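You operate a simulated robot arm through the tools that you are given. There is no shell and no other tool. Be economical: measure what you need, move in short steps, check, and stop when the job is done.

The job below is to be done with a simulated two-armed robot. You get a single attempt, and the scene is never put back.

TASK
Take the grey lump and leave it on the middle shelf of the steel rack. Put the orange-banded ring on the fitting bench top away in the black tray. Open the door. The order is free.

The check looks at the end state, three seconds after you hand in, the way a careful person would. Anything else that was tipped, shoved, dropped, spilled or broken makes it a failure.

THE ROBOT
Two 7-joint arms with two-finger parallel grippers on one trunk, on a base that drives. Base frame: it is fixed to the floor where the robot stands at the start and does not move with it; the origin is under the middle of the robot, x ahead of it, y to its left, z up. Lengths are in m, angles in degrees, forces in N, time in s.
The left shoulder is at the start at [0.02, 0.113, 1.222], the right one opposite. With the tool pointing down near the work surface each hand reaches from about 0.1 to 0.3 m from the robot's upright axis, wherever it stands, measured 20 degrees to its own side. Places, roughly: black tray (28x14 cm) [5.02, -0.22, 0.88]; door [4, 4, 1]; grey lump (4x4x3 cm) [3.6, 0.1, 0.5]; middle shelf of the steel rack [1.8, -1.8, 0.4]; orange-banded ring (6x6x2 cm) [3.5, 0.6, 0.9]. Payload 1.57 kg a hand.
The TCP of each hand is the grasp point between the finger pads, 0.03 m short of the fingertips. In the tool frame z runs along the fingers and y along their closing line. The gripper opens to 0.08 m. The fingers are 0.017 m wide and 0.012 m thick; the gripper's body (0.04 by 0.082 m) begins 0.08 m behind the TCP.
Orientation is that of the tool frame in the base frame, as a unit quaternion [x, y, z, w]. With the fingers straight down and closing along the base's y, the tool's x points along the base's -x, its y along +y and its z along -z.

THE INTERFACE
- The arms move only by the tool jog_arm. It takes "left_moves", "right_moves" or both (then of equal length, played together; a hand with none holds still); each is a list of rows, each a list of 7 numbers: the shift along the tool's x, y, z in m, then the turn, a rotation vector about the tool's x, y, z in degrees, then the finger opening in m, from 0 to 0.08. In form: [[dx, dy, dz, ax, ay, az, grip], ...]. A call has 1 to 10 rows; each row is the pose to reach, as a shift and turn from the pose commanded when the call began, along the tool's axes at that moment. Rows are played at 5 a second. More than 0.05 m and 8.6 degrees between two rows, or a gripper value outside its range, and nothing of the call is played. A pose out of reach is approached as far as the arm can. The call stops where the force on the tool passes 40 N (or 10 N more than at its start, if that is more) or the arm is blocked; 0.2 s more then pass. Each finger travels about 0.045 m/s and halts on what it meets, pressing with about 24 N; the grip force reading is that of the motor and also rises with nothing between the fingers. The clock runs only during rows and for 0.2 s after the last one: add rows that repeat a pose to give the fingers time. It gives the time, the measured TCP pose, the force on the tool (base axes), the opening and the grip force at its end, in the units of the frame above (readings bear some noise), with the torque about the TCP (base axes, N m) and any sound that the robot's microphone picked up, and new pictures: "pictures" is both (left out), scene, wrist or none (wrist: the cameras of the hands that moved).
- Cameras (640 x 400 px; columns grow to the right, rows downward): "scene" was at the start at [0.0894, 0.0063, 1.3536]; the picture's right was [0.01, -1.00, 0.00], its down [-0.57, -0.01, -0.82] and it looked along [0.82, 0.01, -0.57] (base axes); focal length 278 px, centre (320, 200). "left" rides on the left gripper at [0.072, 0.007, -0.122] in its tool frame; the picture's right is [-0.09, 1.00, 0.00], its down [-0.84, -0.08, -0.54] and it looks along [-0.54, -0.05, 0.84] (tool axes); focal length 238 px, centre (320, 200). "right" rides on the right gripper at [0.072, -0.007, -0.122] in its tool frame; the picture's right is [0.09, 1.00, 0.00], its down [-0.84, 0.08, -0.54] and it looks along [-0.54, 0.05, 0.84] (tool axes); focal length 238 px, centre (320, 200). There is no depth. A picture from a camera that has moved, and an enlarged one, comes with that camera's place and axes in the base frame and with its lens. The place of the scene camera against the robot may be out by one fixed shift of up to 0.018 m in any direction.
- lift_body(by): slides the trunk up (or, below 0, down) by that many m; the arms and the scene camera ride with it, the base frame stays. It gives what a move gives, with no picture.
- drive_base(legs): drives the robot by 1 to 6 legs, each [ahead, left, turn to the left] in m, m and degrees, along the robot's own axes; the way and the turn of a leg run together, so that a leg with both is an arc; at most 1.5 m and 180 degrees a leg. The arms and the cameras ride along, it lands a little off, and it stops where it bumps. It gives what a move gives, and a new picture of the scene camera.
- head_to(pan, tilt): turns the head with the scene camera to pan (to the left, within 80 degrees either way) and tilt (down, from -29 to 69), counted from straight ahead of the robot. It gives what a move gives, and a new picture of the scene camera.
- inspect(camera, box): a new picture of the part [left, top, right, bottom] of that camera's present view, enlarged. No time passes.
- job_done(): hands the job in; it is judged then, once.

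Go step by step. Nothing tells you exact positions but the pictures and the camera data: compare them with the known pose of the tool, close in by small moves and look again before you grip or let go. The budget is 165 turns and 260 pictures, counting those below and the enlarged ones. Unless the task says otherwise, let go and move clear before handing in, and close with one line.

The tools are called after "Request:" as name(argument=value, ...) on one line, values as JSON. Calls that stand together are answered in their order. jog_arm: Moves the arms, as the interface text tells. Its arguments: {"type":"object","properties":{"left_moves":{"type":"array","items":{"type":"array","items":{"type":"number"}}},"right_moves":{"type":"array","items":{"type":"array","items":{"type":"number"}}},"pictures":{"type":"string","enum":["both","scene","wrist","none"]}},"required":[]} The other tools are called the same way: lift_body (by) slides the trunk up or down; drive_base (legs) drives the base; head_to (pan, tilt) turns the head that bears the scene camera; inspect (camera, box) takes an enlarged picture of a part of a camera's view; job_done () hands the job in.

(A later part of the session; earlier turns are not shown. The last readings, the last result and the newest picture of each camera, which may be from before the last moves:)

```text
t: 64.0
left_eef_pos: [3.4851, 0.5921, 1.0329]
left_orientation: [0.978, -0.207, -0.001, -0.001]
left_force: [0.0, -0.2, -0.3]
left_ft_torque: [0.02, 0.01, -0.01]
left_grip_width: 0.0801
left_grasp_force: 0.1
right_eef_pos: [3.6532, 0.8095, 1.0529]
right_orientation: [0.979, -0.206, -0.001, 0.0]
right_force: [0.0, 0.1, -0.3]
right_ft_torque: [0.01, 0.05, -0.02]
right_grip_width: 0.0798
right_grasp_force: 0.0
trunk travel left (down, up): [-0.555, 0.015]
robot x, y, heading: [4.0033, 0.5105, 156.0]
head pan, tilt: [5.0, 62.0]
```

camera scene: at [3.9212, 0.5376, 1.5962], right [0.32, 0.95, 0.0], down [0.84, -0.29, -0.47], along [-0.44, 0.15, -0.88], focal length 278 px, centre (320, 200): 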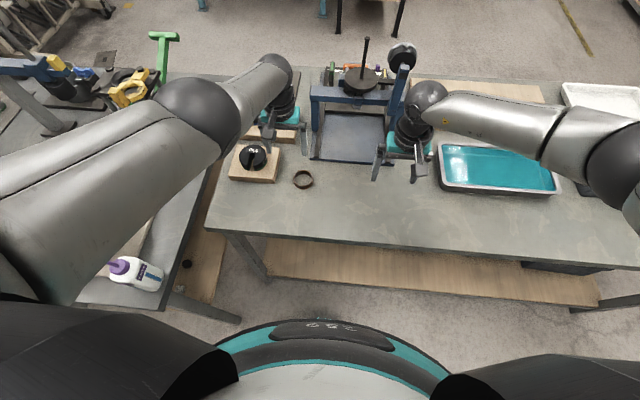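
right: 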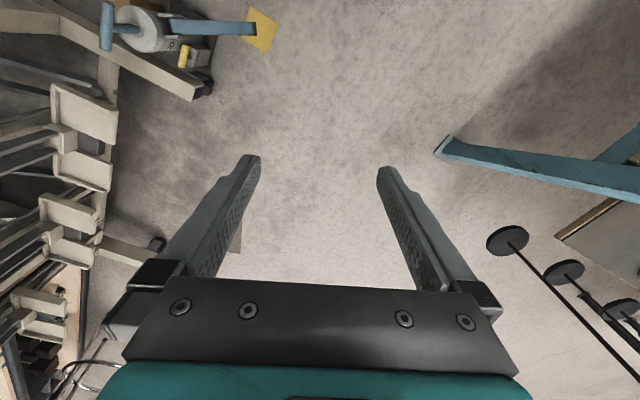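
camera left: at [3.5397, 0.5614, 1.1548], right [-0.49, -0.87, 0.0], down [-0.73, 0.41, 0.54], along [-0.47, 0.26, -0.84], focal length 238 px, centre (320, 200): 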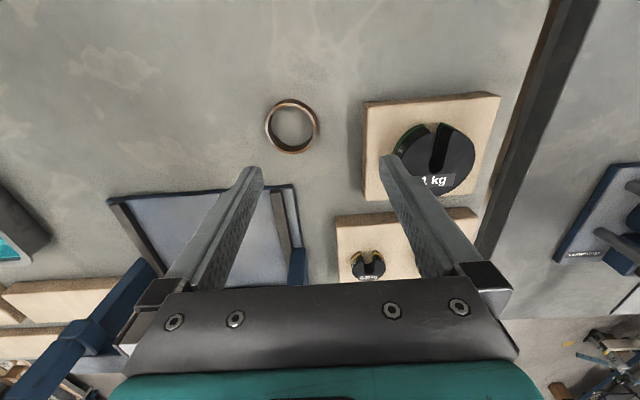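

Commands start from the actual pose. I shift sideways over the ring and lower the trunk by 6 cm, then look.

Request:
jog_arm(left_moves=[[0, -0.028, 0, 0, 0, 0, 0.08], [0, -0.028, 0, 0, 0, 0, 0.08]], pictures="none")

Request:
lift_body(by=-0.06)

Request:
inspect(camera="left", box=[0, 0, 640, 400])

Request:
inspect(camera="scene", box=[80, 40, 460, 280])

```text
t: 64.6
left_eef_pos: [3.4962, 0.6183, 1.0328]
left_orientation: [0.979, -0.205, 0.001, 0.001]
left_force: [0.4, 1.0, 0.3]
left_ft_torque: [0.03, 0.03, 0.0]
left_grip_width: 0.08
left_grasp_force: 0.2
right_eef_pos: [3.6517, 0.8106, 1.0534]
right_orientation: [0.979, -0.206, 0.0, 0.001]
right_force: [-0.9, 0.2, -0.7]
right_ft_torque: [-0.01, -0.01, -0.04]
right_grip_width: 0.0802
right_grasp_force: 0.0
trunk travel left (down, up): [-0.555, 0.015]
robot x, y, heading: [3.9985, 0.5086, 156.1]
head pan, tilt: [5.0, 62.0]
```

```text
t: 65.6
left_eef_pos: [3.4972, 0.6168, 0.9728]
left_orientation: [0.979, -0.205, 0.0, 0.0]
left_force: [-0.4, -0.6, 1.0]
left_ft_torque: [0.01, -0.02, 0.0]
left_grip_width: 0.0801
left_grasp_force: 0.1
right_eef_pos: [3.6516, 0.8104, 0.9932]
right_orientation: [0.978, -0.206, -0.001, 0.0]
right_force: [-0.6, -0.9, 0.2]
right_ft_torque: [-0.02, 0.01, 0.01]
right_grip_width: 0.0799
right_grasp_force: 0.1
trunk travel left (down, up): [-0.495, 0.075]
robot x, y, heading: [4.0012, 0.504, 156.3]
head pan, tilt: [5.0, 62.0]
```

```text
1.00 times, centred on (320, 200) of left (not enlarged: the box is as wide or as high as the picture)
camera zoom: at [3.5608, 0.5834, 1.0954], right [-0.49, -0.87, 0.0], down [-0.73, 0.41, 0.54], along [-0.47, 0.26, -0.84], focal length 238 px, centre (320, 200)
```

zoom: 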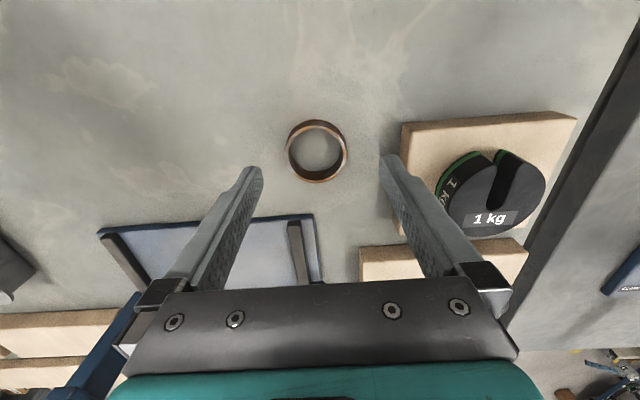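

```text
1.67 times, centred on (270, 160) of scene
camera zoom: at [3.9221, 0.5372, 1.5362], right [0.32, 0.95, 0.0], down [0.84, -0.29, -0.47], along [-0.44, 0.15, -0.88], focal length 463 px, centre (403, 267)
```

zoom: 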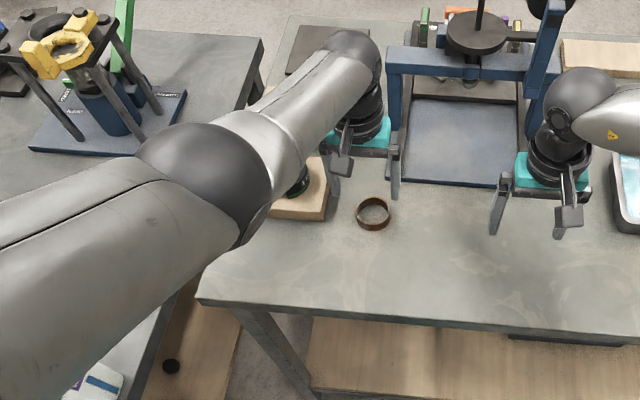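

The hand is centred above the ring and clear of the frame and block. I lower another 3 cm and verify height.

Request:
lift_body(by=-0.03)

Request:
inspect(camera="left", box=[0, 0, 640, 400])

```text
t: 66.4
left_eef_pos: [3.4969, 0.6183, 0.9432]
left_orientation: [0.978, -0.207, 0.001, 0.0]
left_force: [-0.1, 0.2, 0.7]
left_ft_torque: [0.01, 0.03, 0.01]
left_grip_width: 0.0801
left_grasp_force: 0.0
right_eef_pos: [3.6521, 0.8104, 0.9635]
right_orientation: [0.979, -0.206, 0.0, 0.0]
right_force: [0.4, -0.4, -0.4]
right_ft_torque: [-0.03, 0.04, -0.01]
right_grip_width: 0.08
right_grasp_force: 0.1
trunk travel left (down, up): [-0.465, 0.105]
robot x, y, heading: [4.0006, 0.5092, 155.9]
head pan, tilt: [5.0, 62.0]
```

```text
1.00 times, centred on (320, 200) of left (not enlarged: the box is as wide or as high as the picture)
camera zoom: at [3.5609, 0.5833, 1.0653], right [-0.49, -0.87, 0.0], down [-0.73, 0.41, 0.54], along [-0.47, 0.26, -0.84], focal length 238 px, centre (320, 200)
```

zoom: 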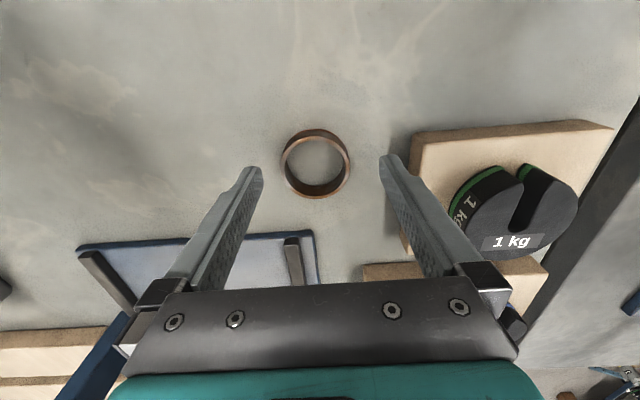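

Parallax says the ring's middle is near z 0.88 (bench top ≈0.87). I correct 7 mm and lower 3 cm more.

Request:
jog_arm(left_moves=[[-0.007, -0.005, 0, 0, 0, 0, 0.08], [-0.007, -0.005, 0, 0, 0, 0, 0.08]], pictures="none")

Request:
lift_body(by=-0.03)

Request:
inspect(camera="left", box=[0, 0, 640, 400])

```text
t: 67.0
left_eef_pos: [3.4925, 0.6242, 0.9413]
left_orientation: [0.978, -0.206, 0.001, 0.0]
left_force: [0.4, -0.5, 0.3]
left_ft_torque: [-0.01, 0.02, -0.02]
left_grip_width: 0.0802
left_grasp_force: 0.0
right_eef_pos: [3.6513, 0.8092, 0.9634]
right_orientation: [0.979, -0.206, 0.0, -0.001]
right_force: [0.4, 0.9, 0.0]
right_ft_torque: [-0.03, 0.0, 0.01]
right_grip_width: 0.0801
right_grasp_force: 0.0
trunk travel left (down, up): [-0.465, 0.105]
robot x, y, heading: [3.9987, 0.506, 156.3]
head pan, tilt: [5.0, 62.0]
```

```text
t: 67.7
left_eef_pos: [3.4922, 0.6251, 0.913]
left_orientation: [0.978, -0.206, 0.001, 0.0]
left_force: [-0.4, -0.2, 0.4]
left_ft_torque: [0.02, 0.03, 0.01]
left_grip_width: 0.08
left_grasp_force: 0.0
right_eef_pos: [3.6531, 0.8093, 0.9341]
right_orientation: [0.978, -0.207, 0.0, 0.0]
right_force: [0.0, -0.9, 0.2]
right_ft_torque: [-0.01, -0.02, 0.03]
right_grip_width: 0.0801
right_grasp_force: 0.0
trunk travel left (down, up): [-0.435, 0.135]
robot x, y, heading: [4.002, 0.5087, 156.1]
head pan, tilt: [5.0, 62.0]
```

```text
1.00 times, centred on (320, 200) of left (not enlarged: the box is as wide or as high as the picture)
camera zoom: at [3.5566, 0.5904, 1.0357], right [-0.49, -0.87, 0.0], down [-0.73, 0.41, 0.54], along [-0.47, 0.26, -0.84], focal length 238 px, centre (320, 200)
```

zoom: 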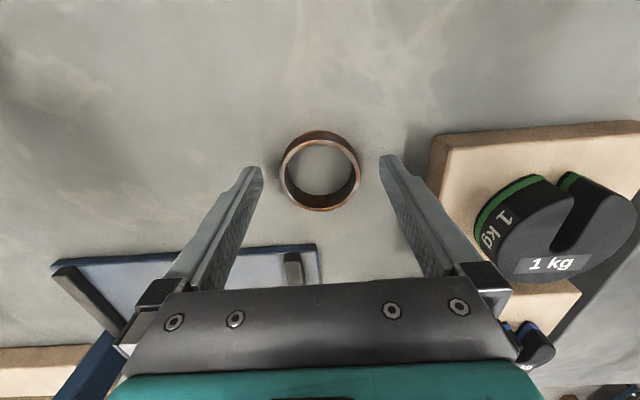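

The tips are now about level with the ring's top and centred on it. I lower 17 mm more.

Request:
lift_body(by=-0.017)

Request:
inspect(camera="left", box=[160, 80, 480, 280])

```text
t: 68.4
left_eef_pos: [3.4924, 0.6259, 0.8953]
left_orientation: [0.978, -0.207, 0.0, 0.0]
left_force: [-0.1, 0.0, 0.1]
left_ft_torque: [-0.01, 0.0, 0.0]
left_grip_width: 0.0802
left_grasp_force: 0.0
right_eef_pos: [3.6523, 0.8112, 0.916]
right_orientation: [0.979, -0.206, 0.0, 0.0]
right_force: [0.2, -0.8, 0.4]
right_ft_torque: [0.01, 0.0, 0.02]
right_grip_width: 0.0801
right_grasp_force: 0.0
trunk travel left (down, up): [-0.418, 0.152]
robot x, y, heading: [4.0017, 0.5066, 156.2]
head pan, tilt: [5.0, 62.0]
```

```text
2.00 times, centred on (320, 180) of left
camera zoom: at [3.5566, 0.5904, 1.0186], right [-0.49, -0.87, 0.0], down [-0.73, 0.41, 0.54], along [-0.47, 0.26, -0.84], focal length 477 px, centre (320, 240)
```

zoom: 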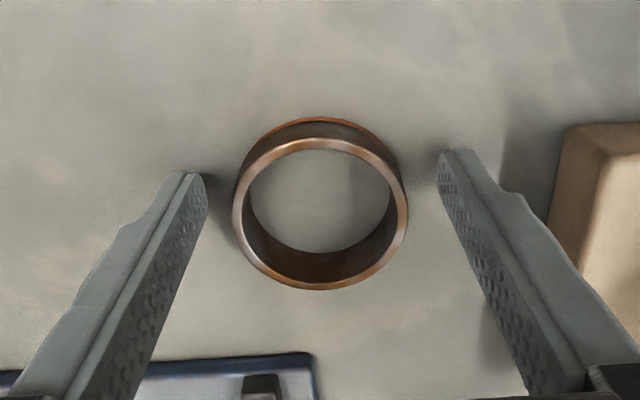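

Ring sits between the pads. I go 5 mm lower and close.

Request:
jog_arm(left_moves=[[0.0, 0, 0.005, 0, 0, 0, 0.08], [0.0, 0, 0.005, 0, 0, 0, 0.06], [0.0, 0, 0.005, 0, 0, 0, 0.045], [0.0, 0, 0.005, 0, 0, 0, 0.045], [0.0, 0, 0.005, 0, 0, 0, 0.045], [0.0, 0, 0.005, 0, 0, 0, 0.045]], pictures="wrist")

```text
t: 69.8
left_eef_pos: [3.4943, 0.6239, 0.8915]
left_orientation: [0.978, -0.207, 0.0, 0.0]
left_force: [-0.9, -0.4, 1.9]
left_ft_torque: [-0.02, -0.06, -0.02]
left_grip_width: 0.057
left_grasp_force: 24.5
left hand out of reach, approached as far as the arm can: row 1
right_eef_pos: [3.6533, 0.8113, 0.9158]
right_orientation: [0.979, -0.206, 0.001, 0.0]
right_force: [0.3, 0.4, -0.3]
right_ft_torque: [-0.01, -0.01, -0.02]
right_grip_width: 0.08
right_grasp_force: 0.0
trunk travel left (down, up): [-0.418, 0.152]
robot x, y, heading: [4.0037, 0.5059, 156.3]
head pan, tilt: [5.0, 62.0]
camera left: at [3.5582, 0.5891, 1.0148], right [-0.49, -0.87, 0.0], down [-0.73, 0.41, 0.54], along [-0.47, 0.26, -0.84], focal length 238 px, centre (320, 200)
```

left: 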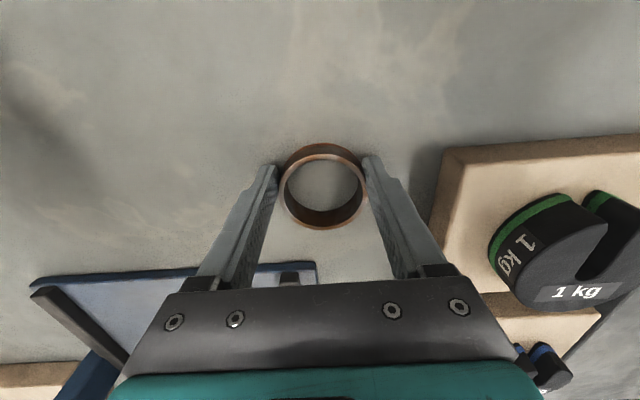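

The ring is gripped at 57 mm. I lift with the trunk and check.

Request:
lift_body(by=0.14)

Request:
inspect(camera="left", box=[0, 0, 640, 400])

```text
t: 71.4
left_eef_pos: [3.4944, 0.6231, 1.0324]
left_orientation: [0.978, -0.207, 0.001, 0.0]
left_force: [-0.8, -0.3, -0.5]
left_ft_torque: [0.0, 0.0, 0.02]
left_grip_width: 0.057
left_grasp_force: 24.6
right_eef_pos: [3.6525, 0.8107, 1.0569]
right_orientation: [0.978, -0.206, 0.001, 0.001]
right_force: [-0.2, -0.2, 0.2]
right_ft_torque: [0.01, 0.0, -0.04]
right_grip_width: 0.0796
right_grasp_force: 0.1
trunk travel left (down, up): [-0.558, 0.012]
robot x, y, heading: [4.0001, 0.508, 156.1]
head pan, tilt: [5.0, 62.0]
```

```text
1.00 times, centred on (320, 200) of left (not enlarged: the box is as wide or as high as the picture)
camera zoom: at [3.5581, 0.5892, 1.1545], right [-0.49, -0.87, 0.0], down [-0.73, 0.41, 0.54], along [-0.47, 0.26, -0.84], focal length 238 px, centre (320, 200)
```

zoom: 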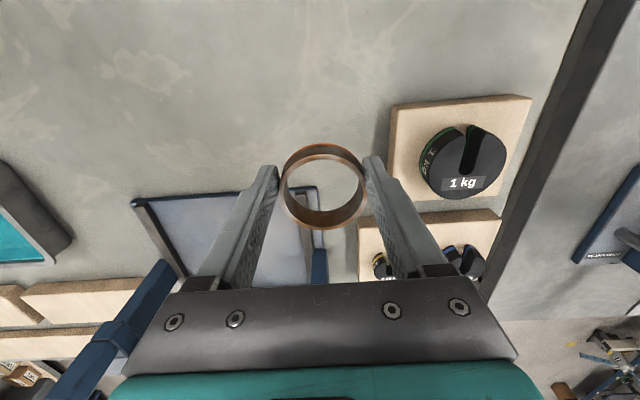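

The ring is held. I back off, turn around to the wash bench and line the left hand up with the black tray.

Request:
drive_base(legs=[[-0.35, 0, 0], [0, 0, 179.5]])

Request:
head_to(pan=0, tilt=45)

```text
t: 81.0
left_eef_pos: [4.8268, 0.2295, 1.0328]
left_orientation: [0.226, 0.974, 0.0, 0.0]
left_force: [0.0, -0.1, -1.2]
left_ft_torque: [-0.02, 0.03, 0.0]
left_grip_width: 0.0521
left_grasp_force: 23.8
right_eef_pos: [4.6619, 0.0493, 1.0566]
right_orientation: [0.224, 0.975, 0.0, -0.001]
right_force: [-0.1, -0.6, 0.9]
right_ft_torque: [0.01, 0.01, -0.01]
right_grip_width: 0.0803
right_grasp_force: 0.1
trunk travel left (down, up): [-0.558, 0.012]
robot x, y, heading: [4.3231, 0.3657, -25.9]
head pan, tilt: [5.0, 62.0]
camera scene: at [4.3847, 0.3425, 1.5992], right [-0.36, -0.93, 0.0], down [-0.82, 0.32, -0.47], along [0.44, -0.17, -0.88], focal length 278 px, centre (320, 200)
```

scene: 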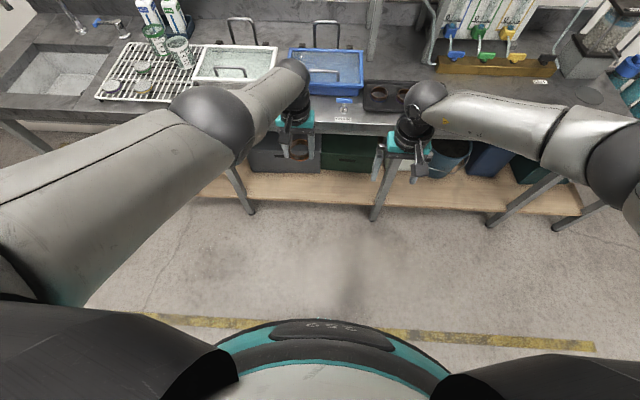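

```text
t: 81.8
left_eef_pos: [4.8272, 0.2302, 1.0319]
left_orientation: [0.225, 0.974, 0.0, 0.0]
left_force: [-1.2, -0.5, -1.5]
left_ft_torque: [0.04, 0.03, 0.01]
left_grip_width: 0.0521
left_grasp_force: 24.0
right_eef_pos: [4.6617, 0.0503, 1.0556]
right_orientation: [0.224, 0.975, 0.001, -0.001]
right_force: [-0.2, 0.0, 0.1]
right_ft_torque: [-0.03, 0.01, -0.01]
right_grip_width: 0.08
right_grasp_force: 0.0
trunk travel left (down, up): [-0.558, 0.012]
robot x, y, heading: [4.3261, 0.3653, -25.9]
head pan, tilt: [0.0, 45.0]
camera scene: at [4.3978, 0.3299, 1.6209], right [-0.44, -0.9, 0.0], down [-0.64, 0.31, -0.71], along [0.64, -0.31, -0.71], focal length 278 px, centre (320, 200)
```

scene: 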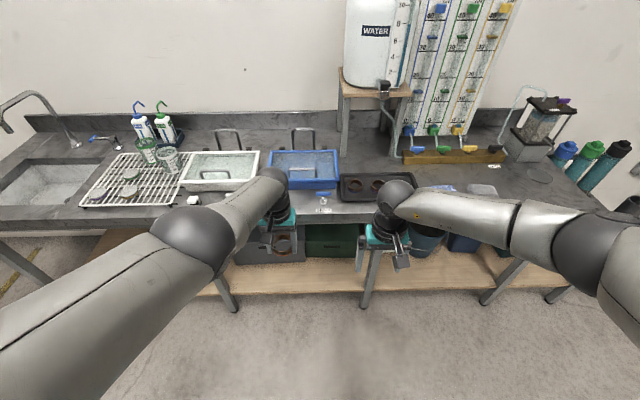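

The grip width shrank to 52 mm, so the ring has shifted; I check it in the wrist camera and enlarge the tray.

Request:
inspect(camera="left", box=[160, 80, 480, 280])

Request:
inspect(camera="scene", box=[250, 120, 490, 270])

```text
2.00 times, centred on (320, 180) of left
camera zoom: at [4.766, 0.2674, 1.1546], right [0.52, 0.85, 0.0], down [0.72, -0.44, 0.54], along [0.46, -0.28, -0.84], focal length 477 px, centre (320, 240)
```

zoom: 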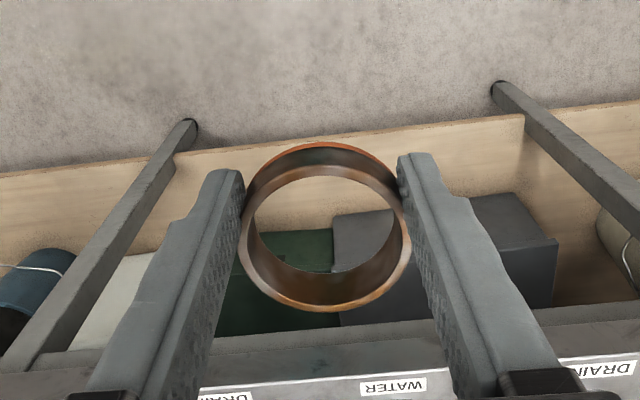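

```text
2.67 times, centred on (370, 195) of scene
camera zoom: at [4.3978, 0.3299, 1.6209], right [-0.44, -0.9, 0.0], down [-0.64, 0.31, -0.71], along [0.64, -0.31, -0.71], focal length 741 px, centre (187, 213)
```

zoom: 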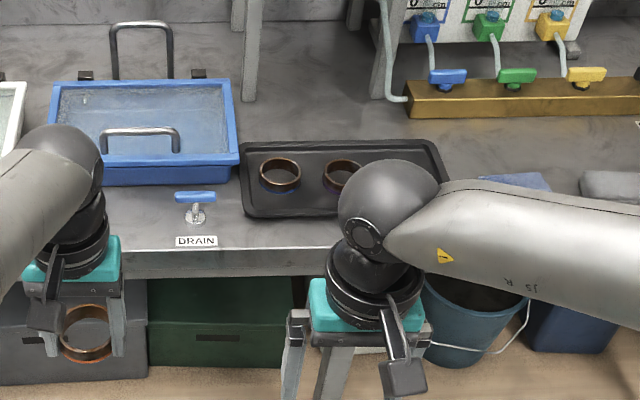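

The ring sits off-centre in the pads but holds. I retract the right hand, strafe right and move in toward the free right part of the black tray.

Request:
jog_arm(right_moves=[[0.04, 0, -0.02, 0, 0, 0, 0.08], [0.08, 0, -0.04, 0, 0, 0, 0.08], [0.12, 0, -0.06, 0, 0, 0, 0.08]], pictures="none")

Request:
drive_base(legs=[[0, -0.41, 0], [0.3, 0, 0]])

Request:
inspect(camera="left", box=[0, 0, 640, 400])

```text
t: 82.6
left_eef_pos: [4.8272, 0.2295, 1.0322]
left_orientation: [0.225, 0.974, 0.0, 0.0]
left_force: [0.3, 0.0, -0.9]
left_ft_torque: [0.02, 0.0, 0.0]
left_grip_width: 0.0518
left_grasp_force: 23.6
right_eef_pos: [4.5546, 0.1043, 1.1169]
right_orientation: [0.226, 0.974, 0.0, 0.0]
right_force: [0.1, 0.0, -1.2]
right_ft_torque: [0.01, -0.02, -0.01]
right_grip_width: 0.0801
right_grasp_force: 0.1
trunk travel left (down, up): [-0.558, 0.012]
robot x, y, heading: [4.3253, 0.3636, -26.0]
head pan, tilt: [0.0, 45.0]
```

```text
t: 86.8
left_eef_pos: [4.9177, -0.2677, 1.0319]
left_orientation: [0.223, 0.975, 0.0, -0.001]
left_force: [-0.8, -0.2, -0.4]
left_ft_torque: [0.0, 0.06, -0.01]
left_grip_width: 0.0515
left_grasp_force: 24.1
right_eef_pos: [4.6469, -0.3958, 1.1167]
right_orientation: [0.223, 0.975, -0.001, -0.001]
right_force: [-0.7, 0.3, -0.2]
right_ft_torque: [-0.02, 0.03, -0.01]
right_grip_width: 0.08
right_grasp_force: 0.1
trunk travel left (down, up): [-0.558, 0.012]
robot x, y, heading: [4.4141, -0.1349, -25.6]
head pan, tilt: [0.0, 45.0]
camera scene: at [4.4888, -0.1694, 1.6209], right [-0.43, -0.9, 0.0], down [-0.64, 0.31, -0.71], along [0.64, -0.31, -0.71], focal length 278 px, centre (320, 200)
```

scene: 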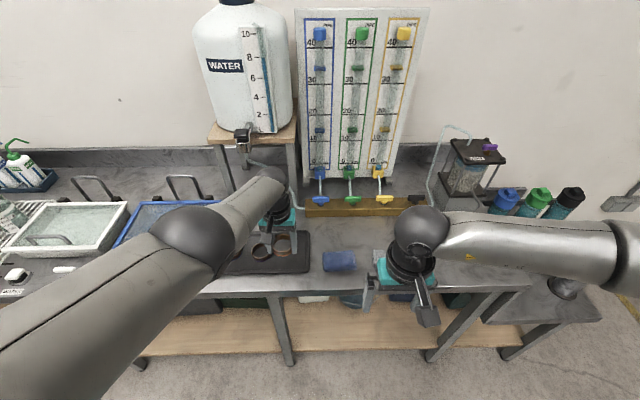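

```text
1.00 times, centred on (320, 200) of left (not enlarged: the box is as wide or as high as the picture)
camera zoom: at [4.8571, -0.2307, 1.1544], right [0.52, 0.86, 0.0], down [0.72, -0.43, 0.54], along [0.46, -0.28, -0.84], focal length 238 px, centre (320, 200)
```

zoom: 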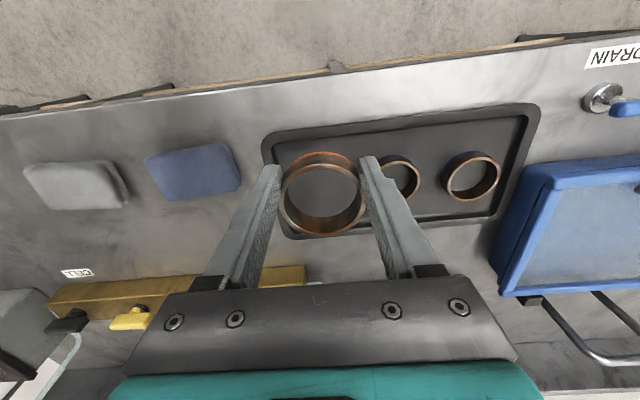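

The free end of the tray lies about 7 cm ahead of the hand. I drive that far, and lower 8 cm to look again.

Request:
drive_base(legs=[[0.072, 0.004, 0]])

Request:
lift_body(by=-0.08)

Request:
inspect(camera="left", box=[0, 0, 640, 400])

```text
t: 87.8
left_eef_pos: [4.9859, -0.2966, 1.0302]
left_orientation: [0.222, 0.975, 0.001, -0.001]
left_force: [0.5, 0.4, -1.7]
left_ft_torque: [0.02, 0.02, 0.0]
left_grip_width: 0.0509
left_grasp_force: 24.1
right_eef_pos: [4.7147, -0.4233, 1.1163]
right_orientation: [0.221, 0.975, 0.0, -0.001]
right_force: [0.0, -0.2, -0.3]
right_ft_torque: [0.0, 0.02, 0.02]
right_grip_width: 0.0801
right_grasp_force: 0.2
trunk travel left (down, up): [-0.558, 0.012]
robot x, y, heading: [4.4794, -0.1624, -25.5]
head pan, tilt: [0.0, 45.0]
camera scene: at [4.5573, -0.1979, 1.6209], right [-0.43, -0.9, 0.0], down [-0.64, 0.31, -0.71], along [0.64, -0.31, -0.71], focal length 278 px, centre (320, 200)
```

scene: 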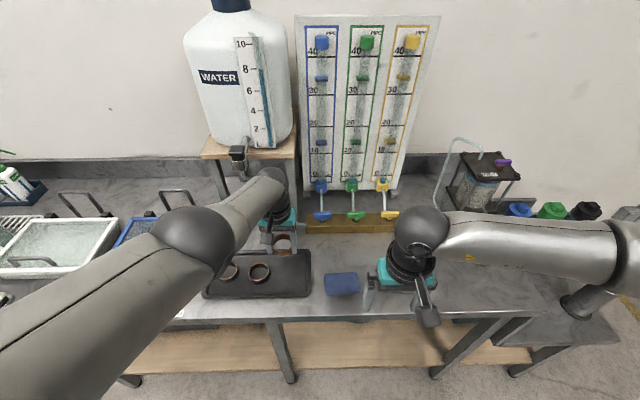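

```text
t: 89.0
left_eef_pos: [4.9844, -0.2954, 0.9521]
left_orientation: [0.222, 0.975, 0.0, 0.0]
left_force: [-0.8, -0.7, -2.0]
left_ft_torque: [0.01, 0.02, 0.0]
left_grip_width: 0.0509
left_grasp_force: 24.1
right_eef_pos: [4.7131, -0.422, 1.0366]
right_orientation: [0.221, 0.975, 0.0, 0.0]
right_force: [0.0, -0.2, -0.2]
right_ft_torque: [-0.01, 0.02, -0.02]
right_grip_width: 0.08
right_grasp_force: 0.0
trunk travel left (down, up): [-0.478, 0.092]
robot x, y, heading: [4.4832, -0.1602, -25.5]
head pan, tilt: [0.0, 45.0]
```

```text
1.00 times, centred on (320, 200) of left (not enlarged: the box is as wide or as high as the picture)
camera zoom: at [4.9244, -0.2582, 1.0747], right [0.52, 0.86, 0.0], down [0.72, -0.43, 0.54], along [0.46, -0.28, -0.84], focal length 238 px, centre (320, 200)
```

zoom: 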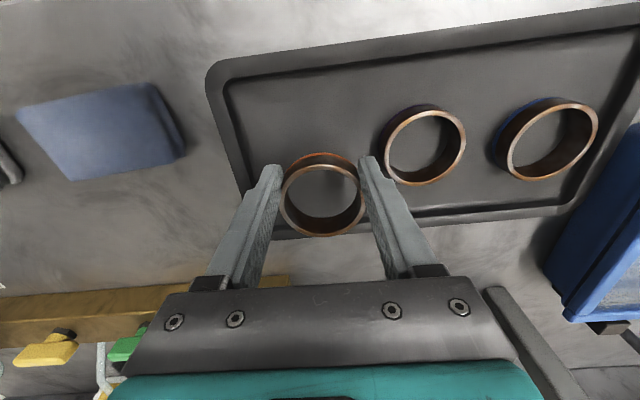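

Tray rings show the tray floor near z 0.895; the held ring is slightly too far forward. I nudge 8 mm back and 4 mm right, then lower 1.2 cm.

Request:
jog_arm(left_moves=[[0.008, -0.004, 0.0, 0, 0, 0, 0.045], [0.008, -0.004, 0.006, 0, 0, 0, 0.045], [0.008, -0.004, 0.012, 0, 0, 0, 0.045]], pictures="wrist")

```text
t: 89.8
left_eef_pos: [4.9765, -0.2952, 0.9388]
left_orientation: [0.221, 0.975, 0.0, -0.001]
left_force: [-0.1, 0.2, -1.5]
left_ft_torque: [0.01, 0.0, -0.01]
left_grip_width: 0.0506
left_grasp_force: 23.7
right_eef_pos: [4.7151, -0.4234, 1.037]
right_orientation: [0.221, 0.975, 0.001, -0.001]
right_force: [-0.6, -0.8, 0.2]
right_ft_torque: [0.01, 0.0, -0.01]
right_grip_width: 0.0802
right_grasp_force: 0.1
trunk travel left (down, up): [-0.478, 0.092]
robot x, y, heading: [4.4837, -0.1639, -25.8]
head pan, tilt: [0.0, 45.0]
camera left: at [4.9152, -0.2579, 1.0624], right [0.52, 0.86, 0.0], down [0.72, -0.43, 0.54], along [0.46, -0.28, -0.84], focal length 238 px, centre (320, 200)
```

left: 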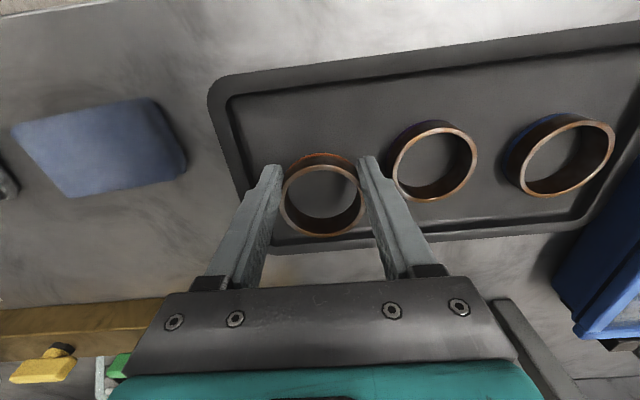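

Position looks good. I continue lowering in small steps, watching the force.

Request:
jog_arm(left_moves=[[0.0, 0, 0.005, 0, 0, 0, 0.045], [0, 0, 0.01, 0, 0, 0, 0.045], [0, 0, 0.015, 0, 0, 0, 0.045]], pictures="wrist")

```text
t: 90.6
left_eef_pos: [4.97, -0.2931, 0.9277]
left_orientation: [0.222, 0.975, -0.001, 0.001]
left_force: [0.4, 1.0, -1.3]
left_ft_torque: [-0.03, 0.01, -0.02]
left_grip_width: 0.0505
left_grasp_force: 24.1
left hand out of reach, approached as far as the arm can: row 2, 3
right_eef_pos: [4.7144, -0.4228, 1.0372]
right_orientation: [0.221, 0.975, 0.0, -0.001]
right_force: [0.2, 0.9, -0.1]
right_ft_torque: [0.0, -0.02, 0.02]
right_grip_width: 0.0801
right_grasp_force: 0.0
trunk travel left (down, up): [-0.478, 0.092]
robot x, y, heading: [4.4811, -0.1645, -25.8]
head pan, tilt: [0.0, 45.0]
camera left: at [4.9096, -0.2551, 1.0509], right [0.52, 0.86, 0.0], down [0.72, -0.43, 0.54], along [0.46, -0.28, -0.84], focal length 238 px, centre (320, 200)
```

left: 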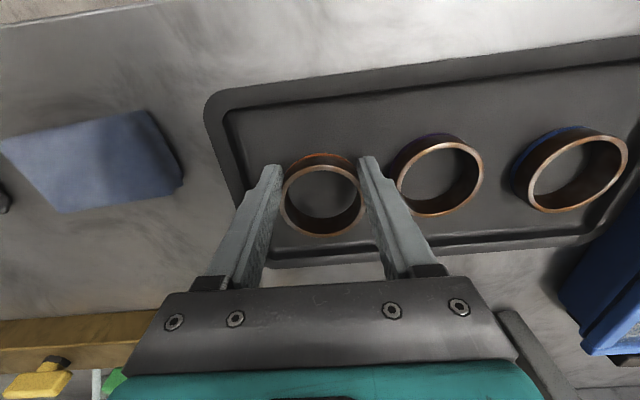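

Nearly level with the tray's other rings now. I lower by the trunk in tiny steps.

Request:
lift_body(by=-0.008)

Request:
inspect(camera="left", box=[200, 80, 520, 280])

```text
t: 91.2
left_eef_pos: [4.9697, -0.2933, 0.9208]
left_orientation: [0.222, 0.975, 0.0, 0.0]
left_force: [0.1, 0.0, -1.5]
left_ft_torque: [0.0, -0.01, 0.01]
left_grip_width: 0.0503
left_grasp_force: 23.9
right_eef_pos: [4.7141, -0.4231, 1.0293]
right_orientation: [0.222, 0.975, 0.0, -0.001]
right_force: [0.0, -0.5, 0.0]
right_ft_torque: [0.0, 0.01, -0.01]
right_grip_width: 0.0802
right_grasp_force: 0.0
trunk travel left (down, up): [-0.47, 0.1]
robot x, y, heading: [4.4798, -0.16, -25.6]
head pan, tilt: [0.0, 45.0]
```

```text
2.00 times, centred on (360, 180) of left
camera zoom: at [4.9096, -0.2548, 1.043], right [0.52, 0.86, 0.0], down [0.72, -0.43, 0.54], along [0.46, -0.28, -0.84], focal length 477 px, centre (240, 240)
```

zoom: 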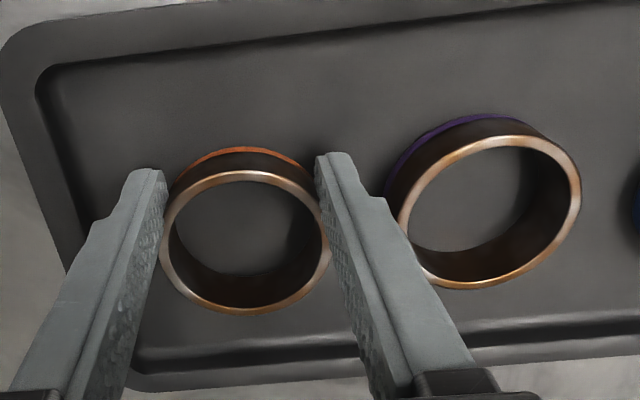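

Still free of contact, with about 1 cm to the neighbour ring. I lower another 8 mm.

Request:
lift_body(by=-0.008)

Request:
inspect(camera="left", box=[200, 80, 520, 280])

```text
t: 91.7
left_eef_pos: [4.9703, -0.293, 0.916]
left_orientation: [0.222, 0.975, -0.001, 0.002]
left_force: [-4.0, 2.1, 23.0]
left_ft_torque: [0.23, 0.23, -0.02]
left_grip_width: 0.0481
left_grasp_force: 24.0
right_eef_pos: [4.7127, -0.4213, 1.0215]
right_orientation: [0.222, 0.975, 0.0, 0.0]
right_force: [0.0, 0.0, 0.3]
right_ft_torque: [0.02, 0.0, 0.0]
right_grip_width: 0.0801
right_grasp_force: 0.2
trunk travel left (down, up): [-0.462, 0.108]
robot x, y, heading: [4.4835, -0.1631, -25.9]
head pan, tilt: [0.0, 45.0]
```

```text
2.00 times, centred on (360, 180) of left
camera zoom: at [4.9096, -0.255, 1.0377], right [0.52, 0.86, 0.0], down [0.72, -0.43, 0.55], along [0.47, -0.28, -0.84], focal length 477 px, centre (240, 240)
```

zoom: 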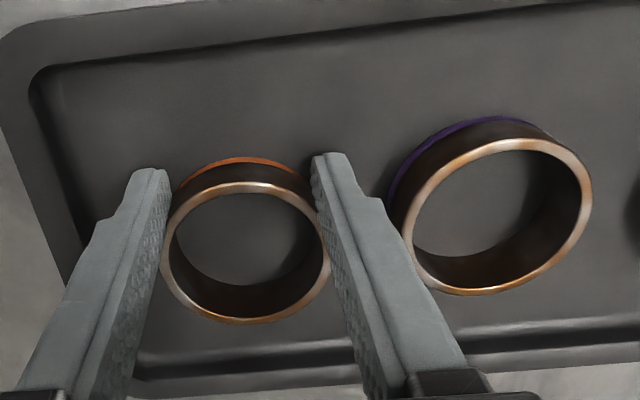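

Contact: the ring stands on the tray floor. I relieve a few mm and open gently.

Request:
lift_body(by=0.004)

Request:
jog_arm(left_moves=[[0, 0, 0, 0, 0, 0, 0.052], [0, 0, 0, 0, 0, 0, 0.058], [0, 0, 0, 0, 0, 0, 0.063], [0, 0, 0, 0, 0, 0, 0.063]], pictures="wrist")

```text
t: 92.2
left_eef_pos: [4.9699, -0.2924, 0.9162]
left_orientation: [0.222, 0.975, 0.0, -0.002]
left_force: [-0.1, -0.6, 2.3]
left_ft_torque: [-0.11, -0.03, 0.02]
left_grip_width: 0.047
left_grasp_force: 23.7
right_eef_pos: [4.7121, -0.4232, 1.0254]
right_orientation: [0.222, 0.975, 0.001, 0.0]
right_force: [0.2, -0.3, -0.4]
right_ft_torque: [-0.03, 0.0, -0.01]
right_grip_width: 0.0799
right_grasp_force: 0.0
trunk travel left (down, up): [-0.466, 0.104]
robot x, y, heading: [4.4813, -0.1595, -25.5]
head pan, tilt: [0.0, 45.0]
```

```text
t: 93.2
left_eef_pos: [4.97, -0.2924, 0.9161]
left_orientation: [0.222, 0.975, 0.0, 0.0]
left_force: [-0.6, 0.0, 0.2]
left_ft_torque: [0.02, 0.0, -0.01]
left_grip_width: 0.0629
left_grasp_force: 0.2
right_eef_pos: [4.7147, -0.4227, 1.0246]
right_orientation: [0.221, 0.975, 0.0, 0.0]
right_force: [-1.4, -0.5, -0.5]
right_ft_torque: [0.0, -0.01, -0.04]
right_grip_width: 0.0801
right_grasp_force: 0.0
trunk travel left (down, up): [-0.466, 0.104]
robot x, y, heading: [4.4848, -0.1633, -25.6]
head pan, tilt: [0.0, 45.0]
camera left: at [4.9096, -0.2548, 1.039], right [0.52, 0.86, 0.0], down [0.72, -0.43, 0.54], along [0.46, -0.28, -0.84], focal length 238 px, centre (320, 200)
```

left: 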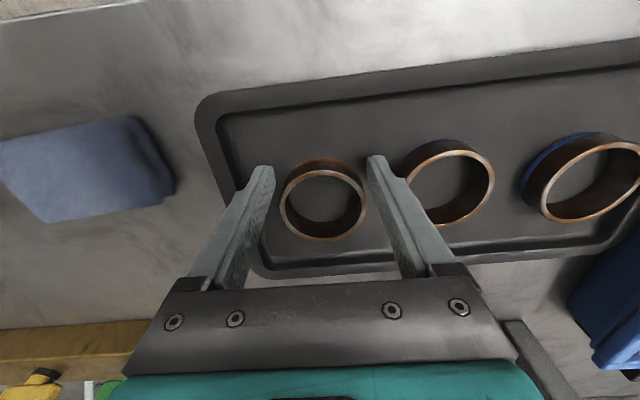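

Ring released on the tray floor. I rise straight up and verify.

Request:
lift_body(by=0.1)

Request:
inspect(camera="left", box=[0, 0, 640, 400])

```text
t: 94.6
left_eef_pos: [4.971, -0.2931, 1.0171]
left_orientation: [0.223, 0.975, 0.0, -0.001]
left_force: [-0.8, -0.5, -0.6]
left_ft_torque: [0.0, 0.01, -0.02]
left_grip_width: 0.063
left_grasp_force: 0.0
right_eef_pos: [4.7135, -0.4228, 1.1237]
right_orientation: [0.222, 0.975, 0.0, -0.001]
right_force: [-0.1, -0.1, -0.7]
right_ft_torque: [-0.01, 0.0, -0.01]
right_grip_width: 0.0799
right_grasp_force: 0.0
trunk travel left (down, up): [-0.566, 0.004]
robot x, y, heading: [4.4791, -0.1607, -25.6]
head pan, tilt: [0.0, 45.0]
```

```text
1.00 times, centred on (320, 200) of left (not enlarged: the box is as wide or as high as the picture)
camera zoom: at [4.9097, -0.2547, 1.1388], right [0.52, 0.86, 0.0], down [0.72, -0.43, 0.54], along [0.46, -0.28, -0.84], focal length 238 px, centre (320, 200)
```

zoom: 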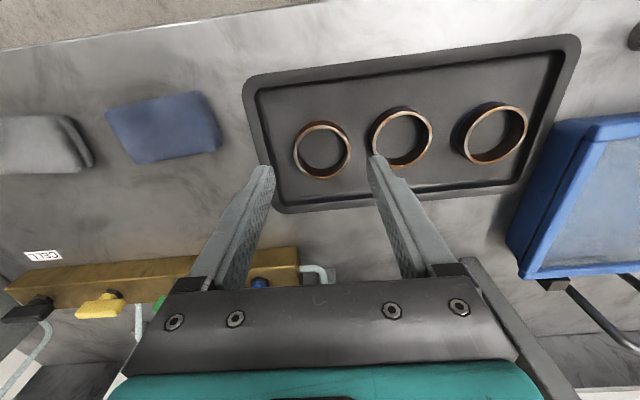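

The ring lies flat in the tray. Next is the lump: I back away, turn around to the prep bench rear and look low.

Request:
drive_base(legs=[[-0.3, 0, 0], [0, 0, -179]])

Request:
head_to(pan=0, tilt=45)

```text
t: 103.8
left_eef_pos: [3.7177, 0.0677, 1.0161]
left_orientation: [0.981, -0.194, -0.001, 0.0]
left_force: [-0.5, 0.7, 0.1]
left_ft_torque: [0.06, 0.0, -0.01]
left_grip_width: 0.063
left_grasp_force: 0.1
right_eef_pos: [3.9659, 0.2126, 1.1253]
right_orientation: [0.981, -0.193, 0.001, 0.0]
right_force: [-0.4, 0.2, 0.1]
right_ft_torque: [0.07, 0.02, 0.02]
right_grip_width: 0.08
right_grasp_force: 0.2
trunk travel left (down, up): [-0.566, 0.004]
robot x, y, heading: [4.2077, -0.0308, 157.7]
head pan, tilt: [0.0, 45.0]
camera scene: at [4.1191, 0.0077, 1.629], right [0.38, 0.92, 0.0], down [0.65, -0.27, -0.71], along [-0.65, 0.27, -0.71], focal length 278 px, centre (320, 200)
```

scene: 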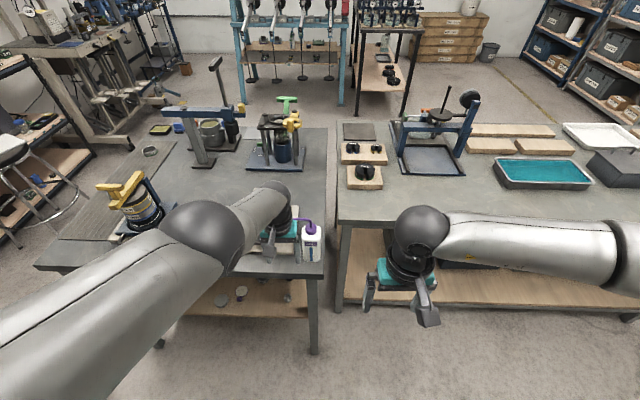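

```text
t: 104.4
left_eef_pos: [3.7177, 0.0683, 1.0156]
left_orientation: [0.981, -0.194, 0.0, 0.0]
left_force: [-0.6, 0.5, -0.3]
left_ft_torque: [0.01, 0.01, 0.0]
left_grip_width: 0.0631
left_grasp_force: 0.1
right_eef_pos: [3.9667, 0.215, 1.1253]
right_orientation: [0.981, -0.193, 0.002, -0.001]
right_force: [0.6, -0.1, -0.6]
right_ft_torque: [0.0, 0.01, 0.0]
right_grip_width: 0.0801
right_grasp_force: 0.1
trunk travel left (down, up): [-0.566, 0.004]
robot x, y, heading: [4.215, -0.0319, 157.7]
head pan, tilt: [0.0, 45.0]
camera scene: at [4.1191, 0.0076, 1.629], right [0.38, 0.92, 0.0], down [0.65, -0.27, -0.71], along [-0.65, 0.27, -0.71], focal length 278 px, centre (320, 200)
```

scene: 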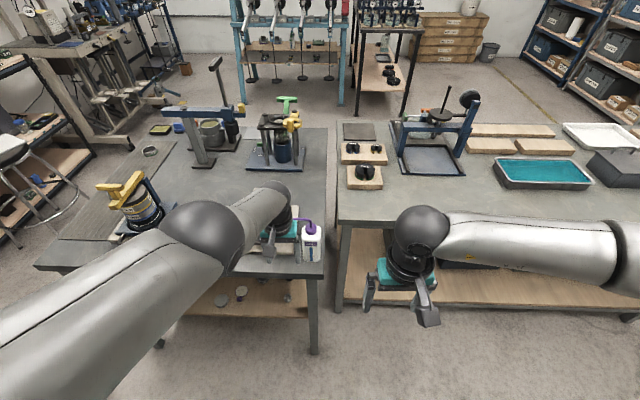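

The left hand is close to the white bottle, so I back up first, then inspect the lower shelf.

Request:
inspect(camera="scene", box=[160, 250, 360, 375])

Request:
drive_base(legs=[[-0.2, 0, 0]])

Request:
jog_arm(left_moves=[[0.04, 0, 0, 0, 0, 0, 0.08], [0.08, 0, 0, 0, 0, 0, 0.08], [0.12, 0, 0, 0, 0, 0, 0.08], [0.16, 0, 0, 0, 0, 0, 0.08]], pictures="none")

```text
3.20 times, centred on (260, 312) of scene
camera zoom: at [4.1191, 0.0076, 1.629], right [0.38, 0.92, 0.0], down [0.65, -0.27, -0.71], along [-0.65, 0.27, -0.71], focal length 889 px, centre (512, -160)
```

zoom: 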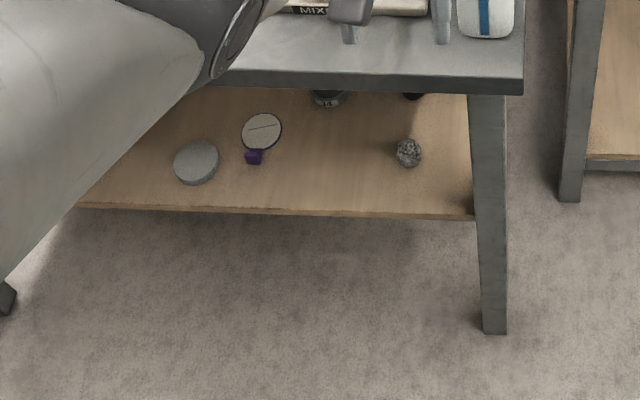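

```text
t: 106.0
left_eef_pos: [3.9032, -0.0081, 1.0172]
left_orientation: [0.981, -0.194, 0.0, 0.001]
left_force: [0.1, 0.0, -0.3]
left_ft_torque: [0.01, 0.01, -0.01]
left_grip_width: 0.063
left_grasp_force: 0.1
right_eef_pos: [4.152, 0.1383, 1.1251]
right_orientation: [0.981, -0.193, 0.0, 0.0]
right_force: [0.5, -1.0, 0.4]
right_ft_torque: [-0.01, 0.03, 0.03]
right_grip_width: 0.0801
right_grasp_force: 0.1
trunk travel left (down, up): [-0.566, 0.004]
robot x, y, heading: [4.3986, -0.1077, 157.6]
head pan, tilt: [0.0, 45.0]
camera scene: at [4.3042, -0.0685, 1.629], right [0.38, 0.92, 0.0], down [0.65, -0.27, -0.71], along [-0.65, 0.27, -0.71], focal length 278 px, centre (320, 200)
```

scene: 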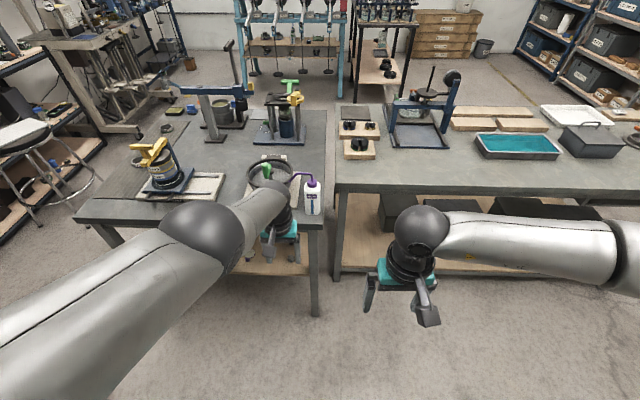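

```text
t: 107.0
left_eef_pos: [3.9612, -0.0071, 0.949]
left_orientation: [0.981, -0.195, 0.0, 0.0]
left_force: [0.5, -0.4, 0.0]
left_ft_torque: [0.0, 0.02, 0.02]
left_grip_width: 0.08
left_grasp_force: 0.0
left hand out of reach, approached as far as the arm can: row 1, 2, 3, 4
right_eef_pos: [4.1519, 0.1366, 1.1258]
right_orientation: [0.981, -0.194, 0.0, 0.0]
right_force: [-0.4, -0.3, -0.2]
right_ft_torque: [0.0, 0.01, 0.01]
right_grip_width: 0.0799
right_grasp_force: 0.0
trunk travel left (down, up): [-0.566, 0.004]
robot x, y, heading: [4.3945, -0.1079, 157.4]
head pan, tilt: [0.0, 45.0]
```

The grey lump sits on the prep bench's lower shelf near (3.57, 0.09, 0.5). I lower the trunk and tilt the left hand forward to reach under the top.

Request:
lift_body(by=-0.38)

Request:
jog_arm(left_moves=[[0, 0, 0, 0, -8, 0, 0.08], [0, 0, 0, 0, -16, 0, 0.08], [0, 0, 0, 0, -24, 0, 0.08], [0, 0, 0, 0, -32, 0, 0.08], [0, 0, 0, 0, -40, 0, 0.08], [0, 0, 0, 0, -48, 0, 0.08]])

```text
t: 110.7
left_eef_pos: [3.9626, -0.0067, 0.5689]
left_orientation: [0.981, -0.195, 0.001, 0.0]
left_force: [0.0, 0.4, -0.1]
left_ft_torque: [0.01, 0.04, 0.0]
left_grip_width: 0.0799
left_grasp_force: 0.0
right_eef_pos: [4.1502, 0.1373, 0.7456]
right_orientation: [0.981, -0.193, 0.001, 0.0]
right_force: [0.1, -0.5, -0.2]
right_ft_torque: [0.0, -0.03, -0.02]
right_grip_width: 0.0799
right_grasp_force: 0.0
trunk travel left (down, up): [-0.186, 0.384]
robot x, y, heading: [4.3951, -0.1111, 157.5]
head pan, tilt: [0.0, 45.0]
```

```text
t: 112.1
left_eef_pos: [3.9373, 0.0106, 0.5245]
left_orientation: [0.907, -0.181, -0.374, -0.074]
left_force: [-0.3, 0.0, -0.8]
left_ft_torque: [0.02, -0.02, -0.01]
left_grip_width: 0.08
left_grasp_force: 0.1
left hand out of reach, approached as far as the arm can: row 1, 2, 3, 4, 5, 6
right_eef_pos: [4.1513, 0.1389, 0.745]
right_orientation: [0.981, -0.194, 0.0, 0.001]
right_force: [-0.3, -1.2, 0.3]
right_ft_torque: [0.0, 0.01, 0.0]
right_grip_width: 0.08
right_grasp_force: 0.0
trunk travel left (down, up): [-0.186, 0.384]
robot x, y, heading: [4.3981, -0.1064, 157.6]
head pan, tilt: [0.0, 45.0]
camera scene: at [4.3032, -0.0682, 1.249], right [0.38, 0.92, 0.0], down [0.65, -0.27, -0.71], along [-0.65, 0.27, -0.71], focal length 278 px, centre (320, 200)
camera left: at [4.0619, -0.0481, 0.5619], right [-0.44, -0.89, 0.07], down [-0.17, 0.15, 0.97], along [-0.88, 0.42, -0.22], focal length 238 px, centre (320, 200)
```

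scene: 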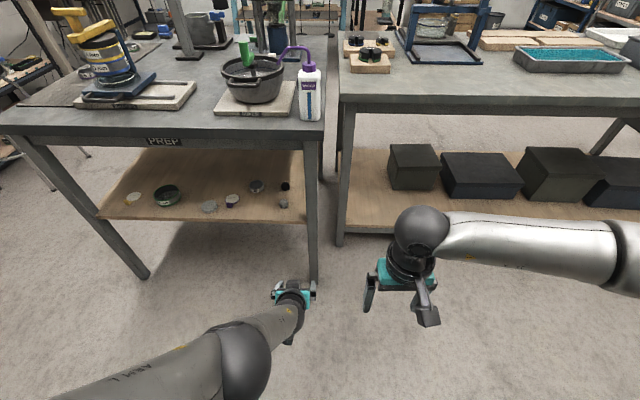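
left: 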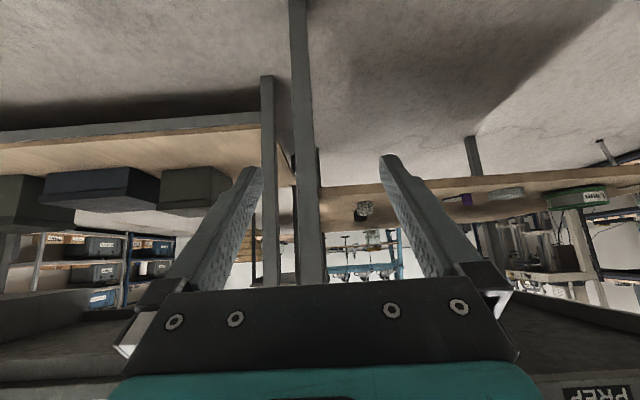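

Tilted view works: the lump is at about (3.565, 0.089, 0.478), shelf top near 0.462. I drive 0.27 forward and 0.07 left toward it.

Request:
drive_base(legs=[[0, 0.07, 0], [0.25, 0, 0]])

Request:
inspect(camera="left", box=[0, 0, 640, 400])

```text
t: 114.5
left_eef_pos: [3.6797, 0.0379, 0.5248]
left_orientation: [0.908, -0.177, -0.373, -0.072]
left_force: [-0.4, -0.8, 0.0]
left_ft_torque: [0.05, 0.02, 0.03]
left_grip_width: 0.08
left_grasp_force: 0.1
right_eef_pos: [3.8932, 0.1668, 0.7456]
right_orientation: [0.981, -0.192, 0.001, 0.001]
right_force: [-0.2, -0.3, 0.1]
right_ft_torque: [0.01, 0.0, -0.02]
right_grip_width: 0.08
right_grasp_force: 0.1
trunk travel left (down, up): [-0.186, 0.384]
robot x, y, heading: [4.1381, -0.079, 157.9]
head pan, tilt: [0.0, 45.0]
camera scene: at [4.0472, -0.0385, 1.2489], right [0.38, 0.93, 0.0], down [0.66, -0.27, -0.71], along [-0.65, 0.27, -0.71], focal length 278 px, centre (320, 200)
```

scene: 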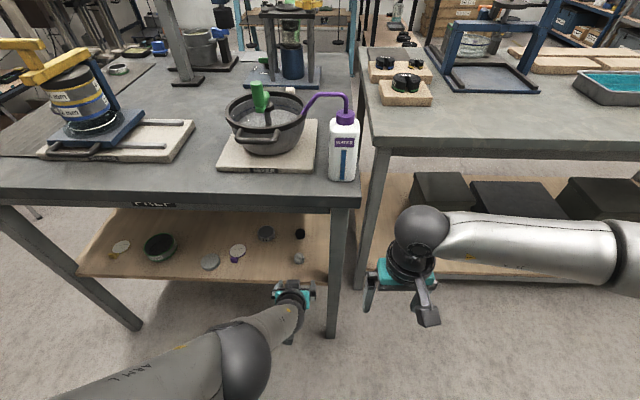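

```text
1.00 times, centred on (320, 200) of left (not enlarged: the box is as wide or as high as the picture)
camera zoom: at [3.8053, -0.0197, 0.562], right [-0.44, -0.9, 0.07], down [-0.17, 0.15, 0.97], along [-0.88, 0.41, -0.22], focal length 238 px, centre (320, 200)
```

zoom: 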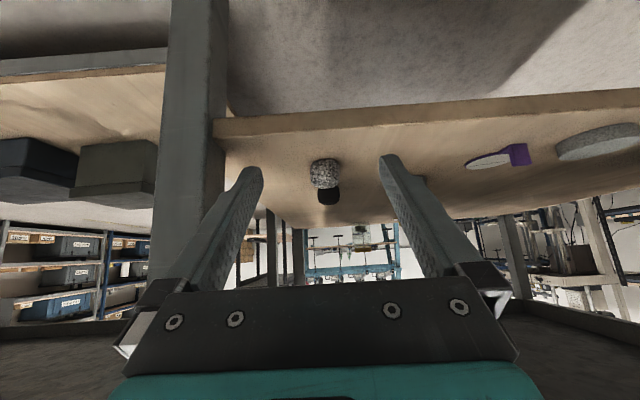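

Lump is 10 cm ahead, laterally centred. I drive 6 cm more and look.

Request:
drive_base(legs=[[0.06, 0, 0]])

Request:
inspect(camera="left", box=[160, 80, 480, 280])

```text
t: 115.5
left_eef_pos: [3.6247, 0.0605, 0.5246]
left_orientation: [0.908, -0.178, -0.373, -0.073]
left_force: [-0.3, -1.1, 0.4]
left_ft_torque: [0.0, 0.0, 0.02]
left_grip_width: 0.0796
left_grasp_force: 0.1
right_eef_pos: [3.8394, 0.1889, 0.744]
right_orientation: [0.982, -0.191, 0.0, 0.0]
right_force: [-0.5, -0.6, -0.4]
right_ft_torque: [0.0, 0.0, -0.01]
right_grip_width: 0.08
right_grasp_force: 0.1
trunk travel left (down, up): [-0.186, 0.384]
robot x, y, heading: [4.0865, -0.0544, 157.9]
head pan, tilt: [0.0, 45.0]
camera scene: at [3.9925, -0.0161, 1.2489], right [0.38, 0.93, 0.0], down [0.66, -0.27, -0.71], along [-0.65, 0.27, -0.71], focal length 278 px, centre (320, 200)
```

scene: 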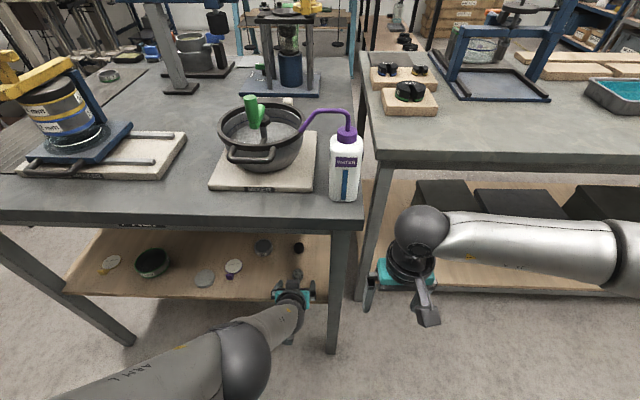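

```text
2.00 times, centred on (320, 180) of left
camera zoom: at [3.7507, 0.003, 0.562], right [-0.44, -0.9, 0.07], down [-0.17, 0.15, 0.97], along [-0.88, 0.41, -0.22], focal length 477 px, centre (320, 240)
```

zoom: 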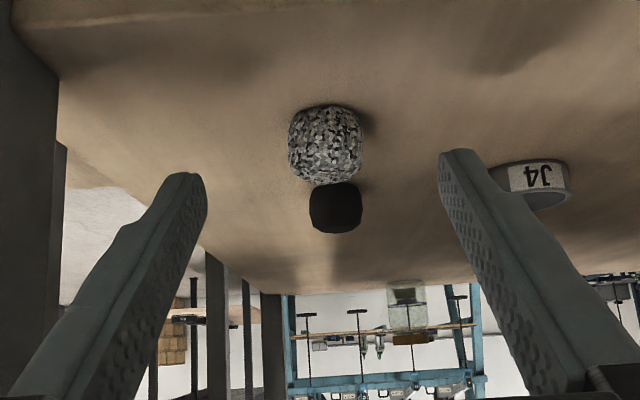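

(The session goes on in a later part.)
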